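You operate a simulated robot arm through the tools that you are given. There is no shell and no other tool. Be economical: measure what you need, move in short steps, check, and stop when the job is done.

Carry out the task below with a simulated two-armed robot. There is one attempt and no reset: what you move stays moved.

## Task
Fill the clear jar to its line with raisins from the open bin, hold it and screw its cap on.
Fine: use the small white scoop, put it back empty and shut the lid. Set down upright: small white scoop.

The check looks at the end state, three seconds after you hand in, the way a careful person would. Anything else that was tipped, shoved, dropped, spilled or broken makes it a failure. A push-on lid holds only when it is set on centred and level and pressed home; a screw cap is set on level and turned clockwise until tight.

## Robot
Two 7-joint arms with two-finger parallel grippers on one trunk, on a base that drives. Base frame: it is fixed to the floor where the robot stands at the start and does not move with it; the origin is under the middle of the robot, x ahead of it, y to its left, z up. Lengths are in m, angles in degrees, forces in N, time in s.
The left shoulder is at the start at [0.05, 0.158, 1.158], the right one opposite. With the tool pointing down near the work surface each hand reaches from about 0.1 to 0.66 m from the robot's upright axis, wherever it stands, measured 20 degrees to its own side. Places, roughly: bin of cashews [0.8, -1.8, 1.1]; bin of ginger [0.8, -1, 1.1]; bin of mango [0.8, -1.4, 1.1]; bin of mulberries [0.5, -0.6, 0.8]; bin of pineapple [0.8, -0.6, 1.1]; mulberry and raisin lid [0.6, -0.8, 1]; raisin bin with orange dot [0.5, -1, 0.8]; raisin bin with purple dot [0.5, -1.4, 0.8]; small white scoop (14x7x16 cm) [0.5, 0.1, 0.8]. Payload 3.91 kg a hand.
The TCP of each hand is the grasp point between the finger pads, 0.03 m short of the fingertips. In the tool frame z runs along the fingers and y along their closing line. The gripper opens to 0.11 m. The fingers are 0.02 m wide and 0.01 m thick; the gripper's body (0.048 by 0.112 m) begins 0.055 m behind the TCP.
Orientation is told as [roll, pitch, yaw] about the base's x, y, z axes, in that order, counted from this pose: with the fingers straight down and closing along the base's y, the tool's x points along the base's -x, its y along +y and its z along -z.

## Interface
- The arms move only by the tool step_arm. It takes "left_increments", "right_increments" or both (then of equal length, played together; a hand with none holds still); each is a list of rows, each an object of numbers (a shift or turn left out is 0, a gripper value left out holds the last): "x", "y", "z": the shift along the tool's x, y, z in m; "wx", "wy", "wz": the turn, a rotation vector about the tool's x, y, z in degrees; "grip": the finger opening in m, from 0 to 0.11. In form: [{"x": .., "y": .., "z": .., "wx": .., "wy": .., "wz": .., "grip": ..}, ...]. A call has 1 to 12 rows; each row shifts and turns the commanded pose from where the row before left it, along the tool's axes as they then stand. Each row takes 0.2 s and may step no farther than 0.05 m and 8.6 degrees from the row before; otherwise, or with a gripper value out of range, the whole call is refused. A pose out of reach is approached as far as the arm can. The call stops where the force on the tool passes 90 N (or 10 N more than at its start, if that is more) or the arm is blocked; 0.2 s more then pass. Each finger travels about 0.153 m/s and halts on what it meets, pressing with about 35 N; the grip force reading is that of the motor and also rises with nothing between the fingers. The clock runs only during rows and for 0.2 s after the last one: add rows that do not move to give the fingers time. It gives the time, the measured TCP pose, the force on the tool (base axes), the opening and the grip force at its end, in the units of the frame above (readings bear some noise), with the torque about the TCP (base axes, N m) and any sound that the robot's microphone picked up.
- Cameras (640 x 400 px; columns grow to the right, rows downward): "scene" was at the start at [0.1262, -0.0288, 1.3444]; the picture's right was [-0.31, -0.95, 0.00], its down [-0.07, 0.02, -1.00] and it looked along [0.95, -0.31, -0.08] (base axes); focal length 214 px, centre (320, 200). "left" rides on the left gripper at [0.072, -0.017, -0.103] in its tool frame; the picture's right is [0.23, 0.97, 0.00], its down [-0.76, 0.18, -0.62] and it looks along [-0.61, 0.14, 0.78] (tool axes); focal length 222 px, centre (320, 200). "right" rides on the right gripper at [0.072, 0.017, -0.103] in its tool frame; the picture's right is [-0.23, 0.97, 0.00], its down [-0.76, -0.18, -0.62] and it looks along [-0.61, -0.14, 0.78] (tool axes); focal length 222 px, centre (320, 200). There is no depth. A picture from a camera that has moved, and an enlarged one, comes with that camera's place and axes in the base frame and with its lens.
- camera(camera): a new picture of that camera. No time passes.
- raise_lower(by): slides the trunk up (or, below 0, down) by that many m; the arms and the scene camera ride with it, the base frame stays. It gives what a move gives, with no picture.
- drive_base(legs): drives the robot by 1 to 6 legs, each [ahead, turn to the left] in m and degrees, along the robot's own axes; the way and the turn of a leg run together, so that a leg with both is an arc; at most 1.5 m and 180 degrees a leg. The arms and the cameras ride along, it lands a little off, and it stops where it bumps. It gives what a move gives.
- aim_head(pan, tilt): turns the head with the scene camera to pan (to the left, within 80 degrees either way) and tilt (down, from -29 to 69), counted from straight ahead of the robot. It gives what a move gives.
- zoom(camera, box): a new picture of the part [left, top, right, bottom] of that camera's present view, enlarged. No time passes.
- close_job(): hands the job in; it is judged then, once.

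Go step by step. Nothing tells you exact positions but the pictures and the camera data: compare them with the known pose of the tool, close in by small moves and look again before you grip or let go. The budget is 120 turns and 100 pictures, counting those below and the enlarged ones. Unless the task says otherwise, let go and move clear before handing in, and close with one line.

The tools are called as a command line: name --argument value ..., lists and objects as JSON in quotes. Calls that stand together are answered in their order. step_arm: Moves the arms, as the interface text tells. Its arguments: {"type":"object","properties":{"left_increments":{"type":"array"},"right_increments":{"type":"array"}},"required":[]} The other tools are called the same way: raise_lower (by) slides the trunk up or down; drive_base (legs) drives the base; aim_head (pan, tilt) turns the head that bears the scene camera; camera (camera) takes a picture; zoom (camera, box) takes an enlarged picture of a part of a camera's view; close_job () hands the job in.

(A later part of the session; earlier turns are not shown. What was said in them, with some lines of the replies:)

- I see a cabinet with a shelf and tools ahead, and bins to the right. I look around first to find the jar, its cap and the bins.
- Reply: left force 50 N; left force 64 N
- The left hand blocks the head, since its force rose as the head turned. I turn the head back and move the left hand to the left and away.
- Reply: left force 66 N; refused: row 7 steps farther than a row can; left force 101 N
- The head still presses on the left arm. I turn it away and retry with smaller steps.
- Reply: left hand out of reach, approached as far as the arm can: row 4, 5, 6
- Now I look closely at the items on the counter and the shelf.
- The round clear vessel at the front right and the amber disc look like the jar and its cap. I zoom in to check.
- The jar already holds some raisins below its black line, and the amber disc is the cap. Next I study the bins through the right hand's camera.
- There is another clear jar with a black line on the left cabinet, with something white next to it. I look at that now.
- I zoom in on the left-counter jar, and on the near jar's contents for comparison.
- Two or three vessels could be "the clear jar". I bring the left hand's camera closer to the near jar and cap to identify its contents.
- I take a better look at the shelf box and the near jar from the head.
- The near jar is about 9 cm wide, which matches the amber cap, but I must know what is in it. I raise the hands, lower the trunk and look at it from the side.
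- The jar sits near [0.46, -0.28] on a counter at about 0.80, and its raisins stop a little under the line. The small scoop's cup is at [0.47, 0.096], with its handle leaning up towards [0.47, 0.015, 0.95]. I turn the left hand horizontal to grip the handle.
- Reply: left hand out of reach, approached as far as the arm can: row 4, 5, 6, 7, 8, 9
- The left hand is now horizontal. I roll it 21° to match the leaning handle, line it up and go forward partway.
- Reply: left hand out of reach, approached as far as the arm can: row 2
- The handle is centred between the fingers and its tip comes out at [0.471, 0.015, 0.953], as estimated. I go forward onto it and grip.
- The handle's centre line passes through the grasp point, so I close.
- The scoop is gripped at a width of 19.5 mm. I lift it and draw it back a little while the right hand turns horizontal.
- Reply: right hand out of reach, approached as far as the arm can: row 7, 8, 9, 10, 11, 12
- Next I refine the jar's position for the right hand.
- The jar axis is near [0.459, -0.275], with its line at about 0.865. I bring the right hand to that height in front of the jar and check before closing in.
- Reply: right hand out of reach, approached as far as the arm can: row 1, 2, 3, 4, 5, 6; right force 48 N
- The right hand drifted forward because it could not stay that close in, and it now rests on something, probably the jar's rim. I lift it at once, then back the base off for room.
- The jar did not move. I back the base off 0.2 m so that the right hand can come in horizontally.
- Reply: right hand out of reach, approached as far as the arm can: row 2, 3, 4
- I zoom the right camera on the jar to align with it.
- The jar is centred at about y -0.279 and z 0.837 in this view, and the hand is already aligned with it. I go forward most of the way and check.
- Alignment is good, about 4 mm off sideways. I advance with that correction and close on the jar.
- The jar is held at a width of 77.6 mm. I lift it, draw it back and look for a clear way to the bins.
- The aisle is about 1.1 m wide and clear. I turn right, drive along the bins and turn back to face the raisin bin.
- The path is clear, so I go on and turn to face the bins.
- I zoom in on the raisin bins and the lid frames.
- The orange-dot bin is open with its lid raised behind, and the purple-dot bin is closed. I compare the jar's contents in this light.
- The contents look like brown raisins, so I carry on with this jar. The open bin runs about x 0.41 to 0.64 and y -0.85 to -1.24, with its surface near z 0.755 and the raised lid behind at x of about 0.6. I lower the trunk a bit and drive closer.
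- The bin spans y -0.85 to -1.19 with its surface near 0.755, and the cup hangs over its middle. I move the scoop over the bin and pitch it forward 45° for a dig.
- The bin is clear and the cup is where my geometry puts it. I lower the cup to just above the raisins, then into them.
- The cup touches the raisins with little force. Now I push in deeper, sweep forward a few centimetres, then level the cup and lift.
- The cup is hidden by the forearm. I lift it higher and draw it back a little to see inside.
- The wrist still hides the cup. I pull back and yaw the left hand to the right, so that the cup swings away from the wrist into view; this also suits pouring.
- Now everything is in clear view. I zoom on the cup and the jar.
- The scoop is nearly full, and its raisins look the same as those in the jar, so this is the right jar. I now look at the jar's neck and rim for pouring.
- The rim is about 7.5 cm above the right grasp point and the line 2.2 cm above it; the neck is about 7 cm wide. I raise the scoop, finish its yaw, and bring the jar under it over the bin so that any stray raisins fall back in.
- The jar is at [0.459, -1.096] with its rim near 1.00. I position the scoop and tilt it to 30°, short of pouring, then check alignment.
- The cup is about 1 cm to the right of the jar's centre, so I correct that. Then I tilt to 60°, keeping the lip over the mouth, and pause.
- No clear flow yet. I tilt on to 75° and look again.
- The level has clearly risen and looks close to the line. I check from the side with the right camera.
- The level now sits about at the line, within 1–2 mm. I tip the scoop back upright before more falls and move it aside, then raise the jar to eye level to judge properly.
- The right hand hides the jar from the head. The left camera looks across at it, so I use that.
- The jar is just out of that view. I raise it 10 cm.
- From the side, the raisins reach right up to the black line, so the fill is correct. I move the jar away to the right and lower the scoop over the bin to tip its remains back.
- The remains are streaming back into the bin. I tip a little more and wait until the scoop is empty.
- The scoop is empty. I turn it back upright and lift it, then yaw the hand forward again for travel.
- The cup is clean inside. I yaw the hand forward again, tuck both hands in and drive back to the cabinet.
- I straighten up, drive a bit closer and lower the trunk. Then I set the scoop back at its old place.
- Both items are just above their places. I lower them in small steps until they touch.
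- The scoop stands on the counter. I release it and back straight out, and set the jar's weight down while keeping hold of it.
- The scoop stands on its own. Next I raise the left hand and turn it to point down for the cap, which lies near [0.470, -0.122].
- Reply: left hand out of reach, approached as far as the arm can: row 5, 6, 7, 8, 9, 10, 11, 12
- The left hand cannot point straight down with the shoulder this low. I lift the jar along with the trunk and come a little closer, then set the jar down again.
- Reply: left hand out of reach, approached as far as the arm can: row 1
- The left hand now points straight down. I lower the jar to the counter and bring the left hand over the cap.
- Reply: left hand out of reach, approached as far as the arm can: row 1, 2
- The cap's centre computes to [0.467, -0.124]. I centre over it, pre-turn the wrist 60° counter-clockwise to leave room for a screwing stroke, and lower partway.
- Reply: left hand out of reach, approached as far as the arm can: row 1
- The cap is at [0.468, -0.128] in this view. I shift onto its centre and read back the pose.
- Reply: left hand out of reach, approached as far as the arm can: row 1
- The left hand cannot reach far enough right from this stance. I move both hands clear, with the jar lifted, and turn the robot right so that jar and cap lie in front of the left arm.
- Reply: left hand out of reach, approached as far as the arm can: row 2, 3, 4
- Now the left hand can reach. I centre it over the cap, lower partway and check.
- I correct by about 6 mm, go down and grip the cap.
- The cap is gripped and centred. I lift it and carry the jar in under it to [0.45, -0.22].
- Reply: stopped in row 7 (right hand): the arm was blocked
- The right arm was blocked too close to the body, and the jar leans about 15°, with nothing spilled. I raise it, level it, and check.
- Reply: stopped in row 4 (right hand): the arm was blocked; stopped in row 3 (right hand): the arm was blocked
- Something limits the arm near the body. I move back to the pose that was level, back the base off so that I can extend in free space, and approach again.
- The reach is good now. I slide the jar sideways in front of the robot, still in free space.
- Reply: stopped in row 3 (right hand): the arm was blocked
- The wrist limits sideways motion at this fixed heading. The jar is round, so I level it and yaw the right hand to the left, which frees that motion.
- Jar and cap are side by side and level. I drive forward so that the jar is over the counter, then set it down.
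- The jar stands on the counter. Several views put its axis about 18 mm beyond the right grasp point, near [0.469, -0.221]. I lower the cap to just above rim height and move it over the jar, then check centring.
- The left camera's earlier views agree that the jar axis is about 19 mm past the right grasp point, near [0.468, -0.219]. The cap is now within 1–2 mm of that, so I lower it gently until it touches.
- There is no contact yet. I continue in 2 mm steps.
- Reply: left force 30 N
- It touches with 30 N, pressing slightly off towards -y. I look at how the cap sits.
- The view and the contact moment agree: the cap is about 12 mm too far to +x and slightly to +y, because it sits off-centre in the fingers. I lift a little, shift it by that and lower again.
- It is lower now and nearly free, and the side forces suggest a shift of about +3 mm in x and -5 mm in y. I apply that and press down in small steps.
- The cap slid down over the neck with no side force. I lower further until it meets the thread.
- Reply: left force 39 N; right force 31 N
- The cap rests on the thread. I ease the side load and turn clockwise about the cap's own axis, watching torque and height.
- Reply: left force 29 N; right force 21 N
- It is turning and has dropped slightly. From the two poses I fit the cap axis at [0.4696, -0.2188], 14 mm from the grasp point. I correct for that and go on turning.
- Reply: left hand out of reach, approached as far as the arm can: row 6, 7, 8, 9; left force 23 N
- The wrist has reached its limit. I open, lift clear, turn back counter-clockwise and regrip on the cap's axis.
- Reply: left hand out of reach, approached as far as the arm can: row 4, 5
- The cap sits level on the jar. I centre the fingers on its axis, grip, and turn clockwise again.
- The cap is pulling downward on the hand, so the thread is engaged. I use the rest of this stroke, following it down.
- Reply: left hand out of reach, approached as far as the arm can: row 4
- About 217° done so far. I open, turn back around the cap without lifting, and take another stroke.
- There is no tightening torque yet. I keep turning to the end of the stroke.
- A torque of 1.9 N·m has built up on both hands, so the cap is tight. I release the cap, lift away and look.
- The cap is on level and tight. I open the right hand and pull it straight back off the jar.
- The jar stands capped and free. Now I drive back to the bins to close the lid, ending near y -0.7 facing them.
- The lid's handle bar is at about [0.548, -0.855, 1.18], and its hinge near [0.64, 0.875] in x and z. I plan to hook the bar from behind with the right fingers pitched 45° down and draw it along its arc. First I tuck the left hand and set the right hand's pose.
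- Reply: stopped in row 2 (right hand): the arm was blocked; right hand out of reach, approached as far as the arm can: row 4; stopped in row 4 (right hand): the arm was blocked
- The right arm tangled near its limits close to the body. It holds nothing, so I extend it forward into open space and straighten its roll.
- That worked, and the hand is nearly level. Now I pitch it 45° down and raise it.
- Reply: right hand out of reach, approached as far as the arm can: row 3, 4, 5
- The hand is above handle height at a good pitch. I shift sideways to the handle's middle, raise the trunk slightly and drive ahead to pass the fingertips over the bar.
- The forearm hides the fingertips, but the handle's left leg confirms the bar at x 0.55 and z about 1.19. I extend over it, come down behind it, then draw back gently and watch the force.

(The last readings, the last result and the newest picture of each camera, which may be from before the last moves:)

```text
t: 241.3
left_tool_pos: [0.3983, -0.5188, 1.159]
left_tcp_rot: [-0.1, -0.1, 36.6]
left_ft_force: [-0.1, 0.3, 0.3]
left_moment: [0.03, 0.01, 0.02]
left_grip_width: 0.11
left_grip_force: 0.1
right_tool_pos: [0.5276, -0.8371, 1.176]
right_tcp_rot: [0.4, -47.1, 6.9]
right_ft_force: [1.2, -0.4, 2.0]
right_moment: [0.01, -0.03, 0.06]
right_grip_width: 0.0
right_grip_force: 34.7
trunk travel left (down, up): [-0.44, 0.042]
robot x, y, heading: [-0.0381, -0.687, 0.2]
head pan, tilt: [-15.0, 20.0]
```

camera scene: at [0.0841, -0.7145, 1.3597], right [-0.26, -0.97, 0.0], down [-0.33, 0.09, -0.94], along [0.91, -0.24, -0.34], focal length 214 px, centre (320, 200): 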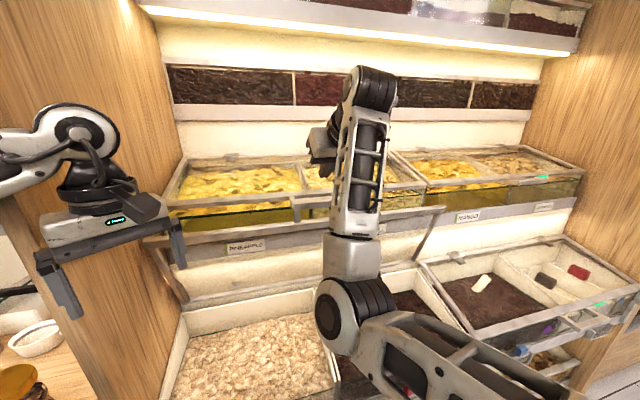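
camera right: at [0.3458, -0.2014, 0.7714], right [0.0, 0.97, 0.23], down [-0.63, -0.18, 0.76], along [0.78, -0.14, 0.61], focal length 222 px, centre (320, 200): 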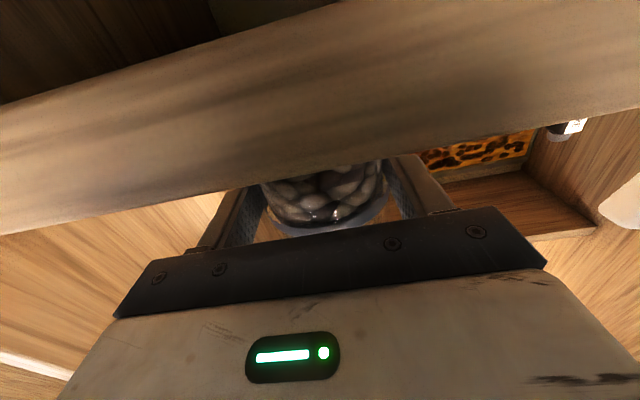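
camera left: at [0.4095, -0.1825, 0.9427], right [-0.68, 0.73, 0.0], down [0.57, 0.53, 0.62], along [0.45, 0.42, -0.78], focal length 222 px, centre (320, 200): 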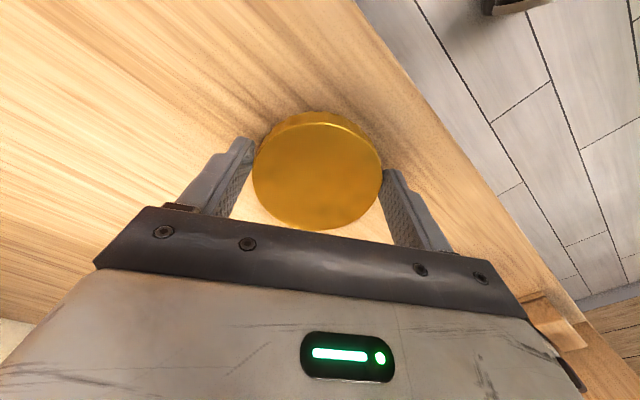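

There is light contact of about 2 N, so I continue along the arc.

step_arm --right_increments '[{"z": -0.0136, "x": 0.0421, "y": 0.0047}, {"z": -0.0077, "x": 0.0439, "y": 0.0043}, {"z": -0.0016, "x": 0.0445, "y": 0.0038}, {"z": 0.0048, "x": 0.0442, "y": 0.0033}, {}]'

camera --camera "scene"

```text
t: 242.5
left_tool_pos: [0.3998, -0.5191, 1.1575]
left_tcp_rot: [-0.1, -0.2, 36.7]
left_ft_force: [0.1, 0.7, -0.4]
left_moment: [-0.03, 0.01, -0.01]
left_grip_width: 0.1102
left_grip_force: 0.1
right_tool_pos: [0.3979, -0.8414, 1.0692]
right_tcp_rot: [-0.3, -48.3, 7.1]
right_ft_force: [0.0, 0.0, -0.8]
right_moment: [0.01, 0.02, 0.01]
right_grip_width: 0.0
right_grip_force: 35.1
trunk travel left (down, up): [-0.44, 0.042]
robot x, y, heading: [-0.0372, -0.6918, 0.1]
head pan, tilt: [-15.0, 20.0]
```

```text
2 pictures are left
camera scene: at [0.0841, -0.7151, 1.3597], right [-0.26, -0.97, 0.0], down [-0.33, 0.09, -0.94], along [0.91, -0.24, -0.34], focal length 214 px, centre (320, 200)
```

scene: 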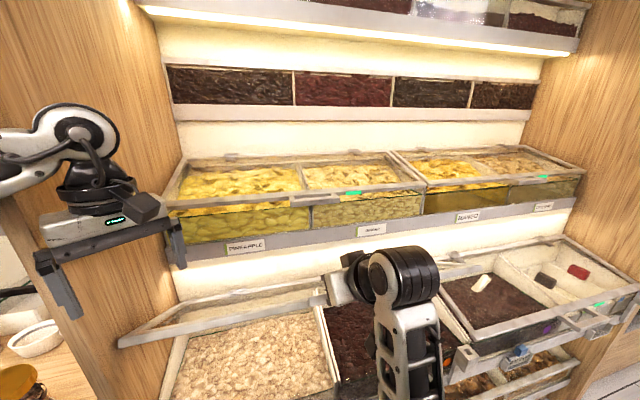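

The lid follows and is now about half closed. I go on pressing it down along its arc.

step_arm --right_increments '[{"z": 0.0108, "x": 0.0431, "y": 0.0026}, {"z": 0.0166, "x": 0.0412, "y": 0.002}, {"z": 0.0223, "x": 0.0385, "y": 0.001}, {}]'

```text
t: 243.1
left_tool_pos: [0.399, -0.5198, 1.1593]
left_tcp_rot: [-0.1, -0.3, 36.4]
left_ft_force: [-0.1, -0.9, -0.1]
left_moment: [0.01, 0.02, -0.02]
left_grip_width: 0.1102
left_grip_force: 0.0
right_tool_pos: [0.4057, -0.8362, 1.0855]
right_tcp_rot: [-1.1, -61.4, 7.7]
right_ft_force: [0.0, 0.1, 0.7]
right_moment: [0.03, 0.02, 0.0]
right_grip_width: 0.0
right_grip_force: 34.9
trunk travel left (down, up): [-0.44, 0.042]
robot x, y, heading: [-0.0426, -0.693, 0.3]
head pan, tilt: [-15.0, 20.0]
stopped in row 2 (right hand): the arm was blocked; the commanded pose is now the measured one
```

The right arm is again too close to the body. I lift that hand off, back the base away and re-extend, so that I can press the lid down by lowering the trunk.

step_arm --right_increments '[{"z": -0.0168, "x": -0.0307}, {"z": -0.0168, "x": -0.0307}, {}]'

drive_base --legs '[[-0.14, 0]]'

step_arm --right_increments '[{"z": 0.03, "x": -0.017}, {"z": 0.03, "x": -0.017}, {"z": 0.03, "x": -0.017}, {"wy": 7}, {"wy": 7}, {"wy": 6}, {}]'

```text
t: 243.9
left_tool_pos: [0.3991, -0.5192, 1.1603]
left_tcp_rot: [0.0, -0.2, 36.6]
left_ft_force: [-0.5, -0.4, 0.2]
left_moment: [-0.03, -0.02, 0.01]
left_grip_width: 0.11
left_grip_force: 0.0
right_tool_pos: [0.4053, -0.8366, 1.1564]
right_tcp_rot: [-1.1, -61.2, 7.7]
right_ft_force: [0.2, -0.2, 0.8]
right_moment: [0.01, 0.0, 0.03]
right_grip_width: 0.0
right_grip_force: 35.1
trunk travel left (down, up): [-0.44, 0.042]
robot x, y, heading: [-0.0404, -0.6886, 0.3]
head pan, tilt: [-15.0, 20.0]
```

```text
t: 245.2
left_tool_pos: [0.2638, -0.5187, 1.1572]
left_tcp_rot: [0.0, 0.1, 36.6]
left_ft_force: [-0.5, -0.7, 0.7]
left_moment: [-0.02, 0.0, 0.0]
left_grip_width: 0.1099
left_grip_force: 0.1
right_tool_pos: [0.2678, -0.8355, 1.153]
right_tcp_rot: [-1.0, -60.9, 7.8]
right_ft_force: [-0.4, 0.4, -0.3]
right_moment: [0.01, -0.04, -0.02]
right_grip_width: 0.0001
right_grip_force: 35.3
trunk travel left (down, up): [-0.44, 0.042]
robot x, y, heading: [-0.1778, -0.6902, 0.2]
head pan, tilt: [-15.0, 20.0]
```

```text
t: 246.8
left_tool_pos: [0.2654, -0.5201, 1.1579]
left_tcp_rot: [0.1, 0.0, 36.6]
left_ft_force: [0.2, 0.3, 0.0]
left_moment: [0.03, 0.02, 0.0]
left_grip_width: 0.1098
left_grip_force: 0.0
right_tool_pos: [0.3719, -0.8235, 1.1543]
right_tcp_rot: [-0.6, -40.7, 7.3]
right_ft_force: [0.2, -0.3, 0.7]
right_moment: [0.01, -0.02, 0.03]
right_grip_width: 0.0003
right_grip_force: 34.6
trunk travel left (down, up): [-0.44, 0.042]
robot x, y, heading: [-0.1791, -0.6902, 0.1]
head pan, tilt: [-15.0, 20.0]
```

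step_arm --right_increments '[{"z": -0.0111, "x": 0.0129, "y": -0.02}, {}]'

raise_lower --by -0.12

```text
t: 247.4
left_tool_pos: [0.2637, -0.52, 1.1572]
left_tcp_rot: [0.1, 0.1, 36.6]
left_ft_force: [0.1, -0.4, 0.8]
left_moment: [0.0, 0.01, 0.01]
left_grip_width: 0.1102
left_grip_force: 0.0
right_tool_pos: [0.3591, -0.8467, 1.1542]
right_tcp_rot: [-0.9, -40.7, 7.3]
right_ft_force: [-0.6, 0.6, -0.1]
right_moment: [-0.01, -0.01, -0.01]
right_grip_width: 0.0
right_grip_force: 34.7
trunk travel left (down, up): [-0.44, 0.042]
robot x, y, heading: [-0.1775, -0.6933, 0.2]
head pan, tilt: [-15.0, 20.0]
```

```text
t: 248.9
left_tool_pos: [0.2565, -0.5176, 1.0426]
left_tcp_rot: [-0.3, -0.4, 36.6]
left_ft_force: [0.2, 0.5, -0.1]
left_moment: [-0.01, 0.0, 0.02]
left_grip_width: 0.11
left_grip_force: 0.0
right_tool_pos: [0.3486, -0.8463, 1.0445]
right_tcp_rot: [-0.9, -42.0, 7.1]
right_ft_force: [-56.1, -2.3, 33.7]
right_moment: [-0.29, -0.02, -0.26]
right_grip_width: 0.0001
right_grip_force: 35.0
trunk travel left (down, up): [-0.32, 0.162]
robot x, y, heading: [-0.1827, -0.6943, 0.1]
head pan, tilt: [-15.0, 20.0]
```

The fingertip met the bar from the front side, so the bar is further forward than I thought. I raise off, reach about 7 cm further over it, and lower again.

raise_lower --by 0.12

step_arm --right_increments '[{"z": 0.0228, "x": -0.0265}, {"z": 0.0228, "x": -0.0265}, {}]'

zoom --camera "scene" --box '[100, 150, 500, 400]'

```text
t: 250.4
left_tool_pos: [0.2637, -0.5196, 1.1564]
left_tcp_rot: [0.0, -0.1, 36.6]
left_ft_force: [-0.5, 0.6, 0.0]
left_moment: [-0.02, -0.03, 0.0]
left_grip_width: 0.1101
left_grip_force: 0.0
right_tool_pos: [0.3592, -0.8456, 1.1541]
right_tcp_rot: [-0.8, -40.9, 7.3]
right_ft_force: [0.1, 0.3, 0.1]
right_moment: [0.01, 0.02, -0.01]
right_grip_width: 0.0002
right_grip_force: 35.4
trunk travel left (down, up): [-0.44, 0.042]
robot x, y, heading: [-0.1759, -0.6903, 0.2]
head pan, tilt: [-15.0, 20.0]
```

```text
t: 251.2
left_tool_pos: [0.2638, -0.5184, 1.1567]
left_tcp_rot: [0.0, 0.1, 36.6]
left_ft_force: [0.3, -0.7, -0.5]
left_moment: [-0.04, -0.02, 0.04]
left_grip_width: 0.1101
left_grip_force: 0.1
right_tool_pos: [0.4272, -0.8361, 1.1544]
right_tcp_rot: [-0.6, -41.0, 7.4]
right_ft_force: [-0.3, -0.8, -0.2]
right_moment: [0.01, -0.04, 0.0]
right_grip_width: 0.0001
right_grip_force: 35.4
trunk travel left (down, up): [-0.44, 0.042]
robot x, y, heading: [-0.1805, -0.6952, 0.1]
head pan, tilt: [-15.0, 20.0]
```

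```text
1.60 times, centred on (300, 275) of scene
camera zoom: at [-0.0502, -0.7139, 1.359], right [-0.26, -0.97, 0.0], down [-0.33, 0.09, -0.94], along [0.91, -0.24, -0.34], focal length 343 px, centre (352, 80)
```

zoom: 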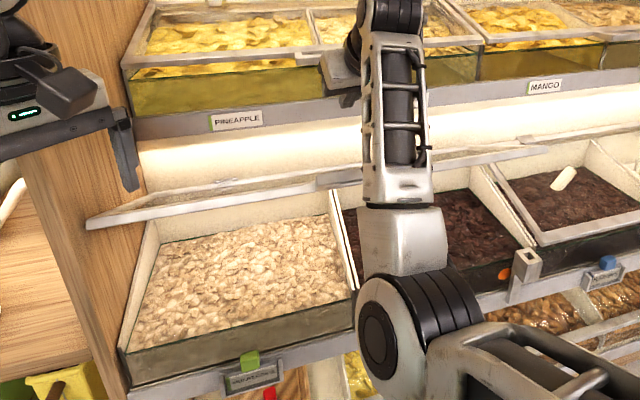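

The lid is at about 150°, and its handle bar is near x 0.40, z 1.04. I set the fingers just over it and press down with the trunk.

step_arm --right_increments '[{"z": -0.0118, "x": 0.0136, "y": -0.01}, {}]'

raise_lower --by -0.13

```text
t: 251.8
left_tool_pos: [0.2644, -0.5191, 1.1565]
left_tcp_rot: [0.2, 0.0, 36.6]
left_ft_force: [0.4, -0.6, 1.1]
left_moment: [0.02, 0.03, 0.01]
left_grip_width: 0.1101
left_grip_force: 0.0
right_tool_pos: [0.412, -0.8482, 1.1539]
right_tcp_rot: [-0.6, -40.9, 7.2]
right_ft_force: [0.6, -0.3, 0.5]
right_moment: [-0.01, 0.01, 0.01]
right_grip_width: 0.0
right_grip_force: 35.3
trunk travel left (down, up): [-0.44, 0.042]
robot x, y, heading: [-0.1799, -0.6917, 0.4]
head pan, tilt: [-15.0, 20.0]
```

```text
t: 253.4
left_tool_pos: [0.2644, -0.5189, 1.0272]
left_tcp_rot: [0.2, 0.2, 36.5]
left_ft_force: [0.1, 0.0, -0.1]
left_moment: [-0.04, 0.0, 0.04]
left_grip_width: 0.1099
left_grip_force: 0.0
right_tool_pos: [0.4113, -0.8488, 1.0239]
right_tcp_rot: [-0.7, -40.9, 7.3]
right_ft_force: [-0.6, -0.3, -0.3]
right_moment: [-0.01, 0.02, -0.02]
right_grip_width: 0.0001
right_grip_force: 35.5
trunk travel left (down, up): [-0.31, 0.172]
robot x, y, heading: [-0.1776, -0.6902, -0.0]
head pan, tilt: [-15.0, 20.0]
```

raise_lower --by -0.1

```text
t: 254.8
left_tool_pos: [0.2636, -0.5191, 0.9271]
left_tcp_rot: [0.0, 0.1, 36.6]
left_ft_force: [0.4, -0.3, -0.4]
left_moment: [0.0, -0.02, -0.01]
left_grip_width: 0.1101
left_grip_force: 0.1
right_tool_pos: [0.411, -0.8491, 0.9251]
right_tcp_rot: [-0.7, -41.0, 7.3]
right_ft_force: [-0.3, -1.0, 0.2]
right_moment: [-0.01, 0.0, 0.0]
right_grip_width: 0.0
right_grip_force: 34.6
trunk travel left (down, up): [-0.21, 0.272]
robot x, y, heading: [-0.1794, -0.6895, -0.0]
head pan, tilt: [-15.0, 20.0]
```

raise_lower --by -0.09

aim_head --pan -15 --tilt 30

camera --camera "scene"

```text
t: 256.0
left_tool_pos: [0.2647, -0.5186, 0.8368]
left_tcp_rot: [0.0, 0.0, 36.6]
left_ft_force: [-0.1, -0.1, 0.7]
left_moment: [-0.02, 0.0, 0.02]
left_grip_width: 0.1096
left_grip_force: 0.1
right_tool_pos: [0.4112, -0.8485, 0.8343]
right_tcp_rot: [-0.8, -40.9, 7.3]
right_ft_force: [-0.8, 0.3, -0.8]
right_moment: [-0.01, -0.02, -0.02]
right_grip_width: 0.0
right_grip_force: 35.1
trunk travel left (down, up): [-0.12, 0.362]
robot x, y, heading: [-0.1799, -0.6911, -0.1]
head pan, tilt: [-15.0, 20.0]
```

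```text
t: 256.7
left_tool_pos: [0.2652, -0.5196, 0.837]
left_tcp_rot: [0.1, 0.1, 36.6]
left_ft_force: [-0.6, 0.8, 0.6]
left_moment: [0.0, 0.02, -0.02]
left_grip_width: 0.11
left_grip_force: 0.0
right_tool_pos: [0.411, -0.8494, 0.8352]
right_tcp_rot: [-0.7, -40.9, 7.2]
right_ft_force: [0.5, -0.4, 0.0]
right_moment: [0.0, 0.01, -0.04]
right_grip_width: 0.0
right_grip_force: 34.2
trunk travel left (down, up): [-0.12, 0.362]
robot x, y, heading: [-0.1782, -0.6887, 0.2]
head pan, tilt: [-15.0, 30.0]
```

```text
0 pictures are left
camera scene: at [-0.0526, -0.7132, 1.023], right [-0.26, -0.97, 0.0], down [-0.48, 0.13, -0.87], along [0.84, -0.22, -0.5], focal length 214 px, centre (320, 200)
```

scene: 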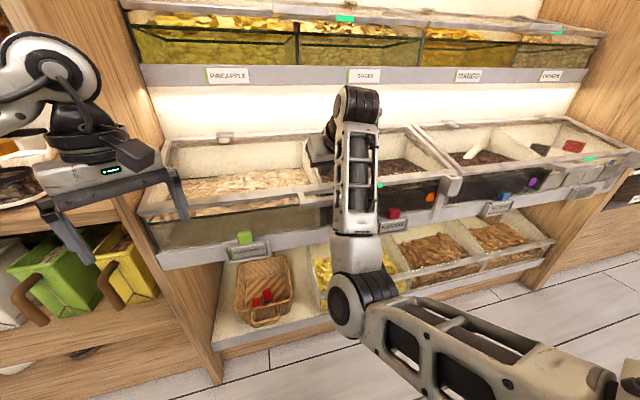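

The lid now lies shut: its front frame is at z of about 0.77, level with the neighbouring closed lid, and nothing was disturbed. I raise the hands clear and back away.

raise_lower --by 0.2

drive_base --legs '[[-0.1, 0]]'

```text
t: 258.9
left_tool_pos: [0.2637, -0.5186, 1.0368]
left_tcp_rot: [0.1, 0.1, 36.6]
left_ft_force: [-0.1, 0.9, 0.2]
left_moment: [-0.01, -0.01, -0.03]
left_grip_width: 0.11
left_grip_force: 0.0
right_tool_pos: [0.411, -0.8485, 1.0333]
right_tcp_rot: [-0.6, -40.9, 7.3]
right_ft_force: [0.4, 0.6, -0.7]
right_moment: [-0.01, -0.01, 0.0]
right_grip_width: 0.0
right_grip_force: 35.5
trunk travel left (down, up): [-0.32, 0.162]
robot x, y, heading: [-0.177, -0.6886, -0.0]
head pan, tilt: [-15.0, 30.0]
```

```text
t: 260.1
left_tool_pos: [0.1646, -0.5188, 1.038]
left_tcp_rot: [0.0, 0.0, 36.6]
left_ft_force: [-0.2, 0.4, 0.3]
left_moment: [-0.02, -0.02, 0.01]
left_grip_width: 0.1101
left_grip_force: 0.1
right_tool_pos: [0.3117, -0.8493, 1.0346]
right_tcp_rot: [-0.7, -40.8, 7.3]
right_ft_force: [0.4, 0.1, 1.0]
right_moment: [-0.02, 0.01, 0.01]
right_grip_width: 0.0
right_grip_force: 34.9
trunk travel left (down, up): [-0.32, 0.162]
robot x, y, heading: [-0.2783, -0.6892, 0.1]
head pan, tilt: [-15.0, 30.0]
```

Both hands moved up and back with no contact forces: the jar is filled and capped, the scoop is back empty and upright, and the lid is shut. I hand the job in.

close_job

```text
The job is handed in.
```

I filled the clear jar to its line with raisins from the open orange-dot bin and screwed its cap on until it was tight. The small white scoop is back in its place, empty and upright, and the bin lid is shut. I saw nothing spilled or knocked over.
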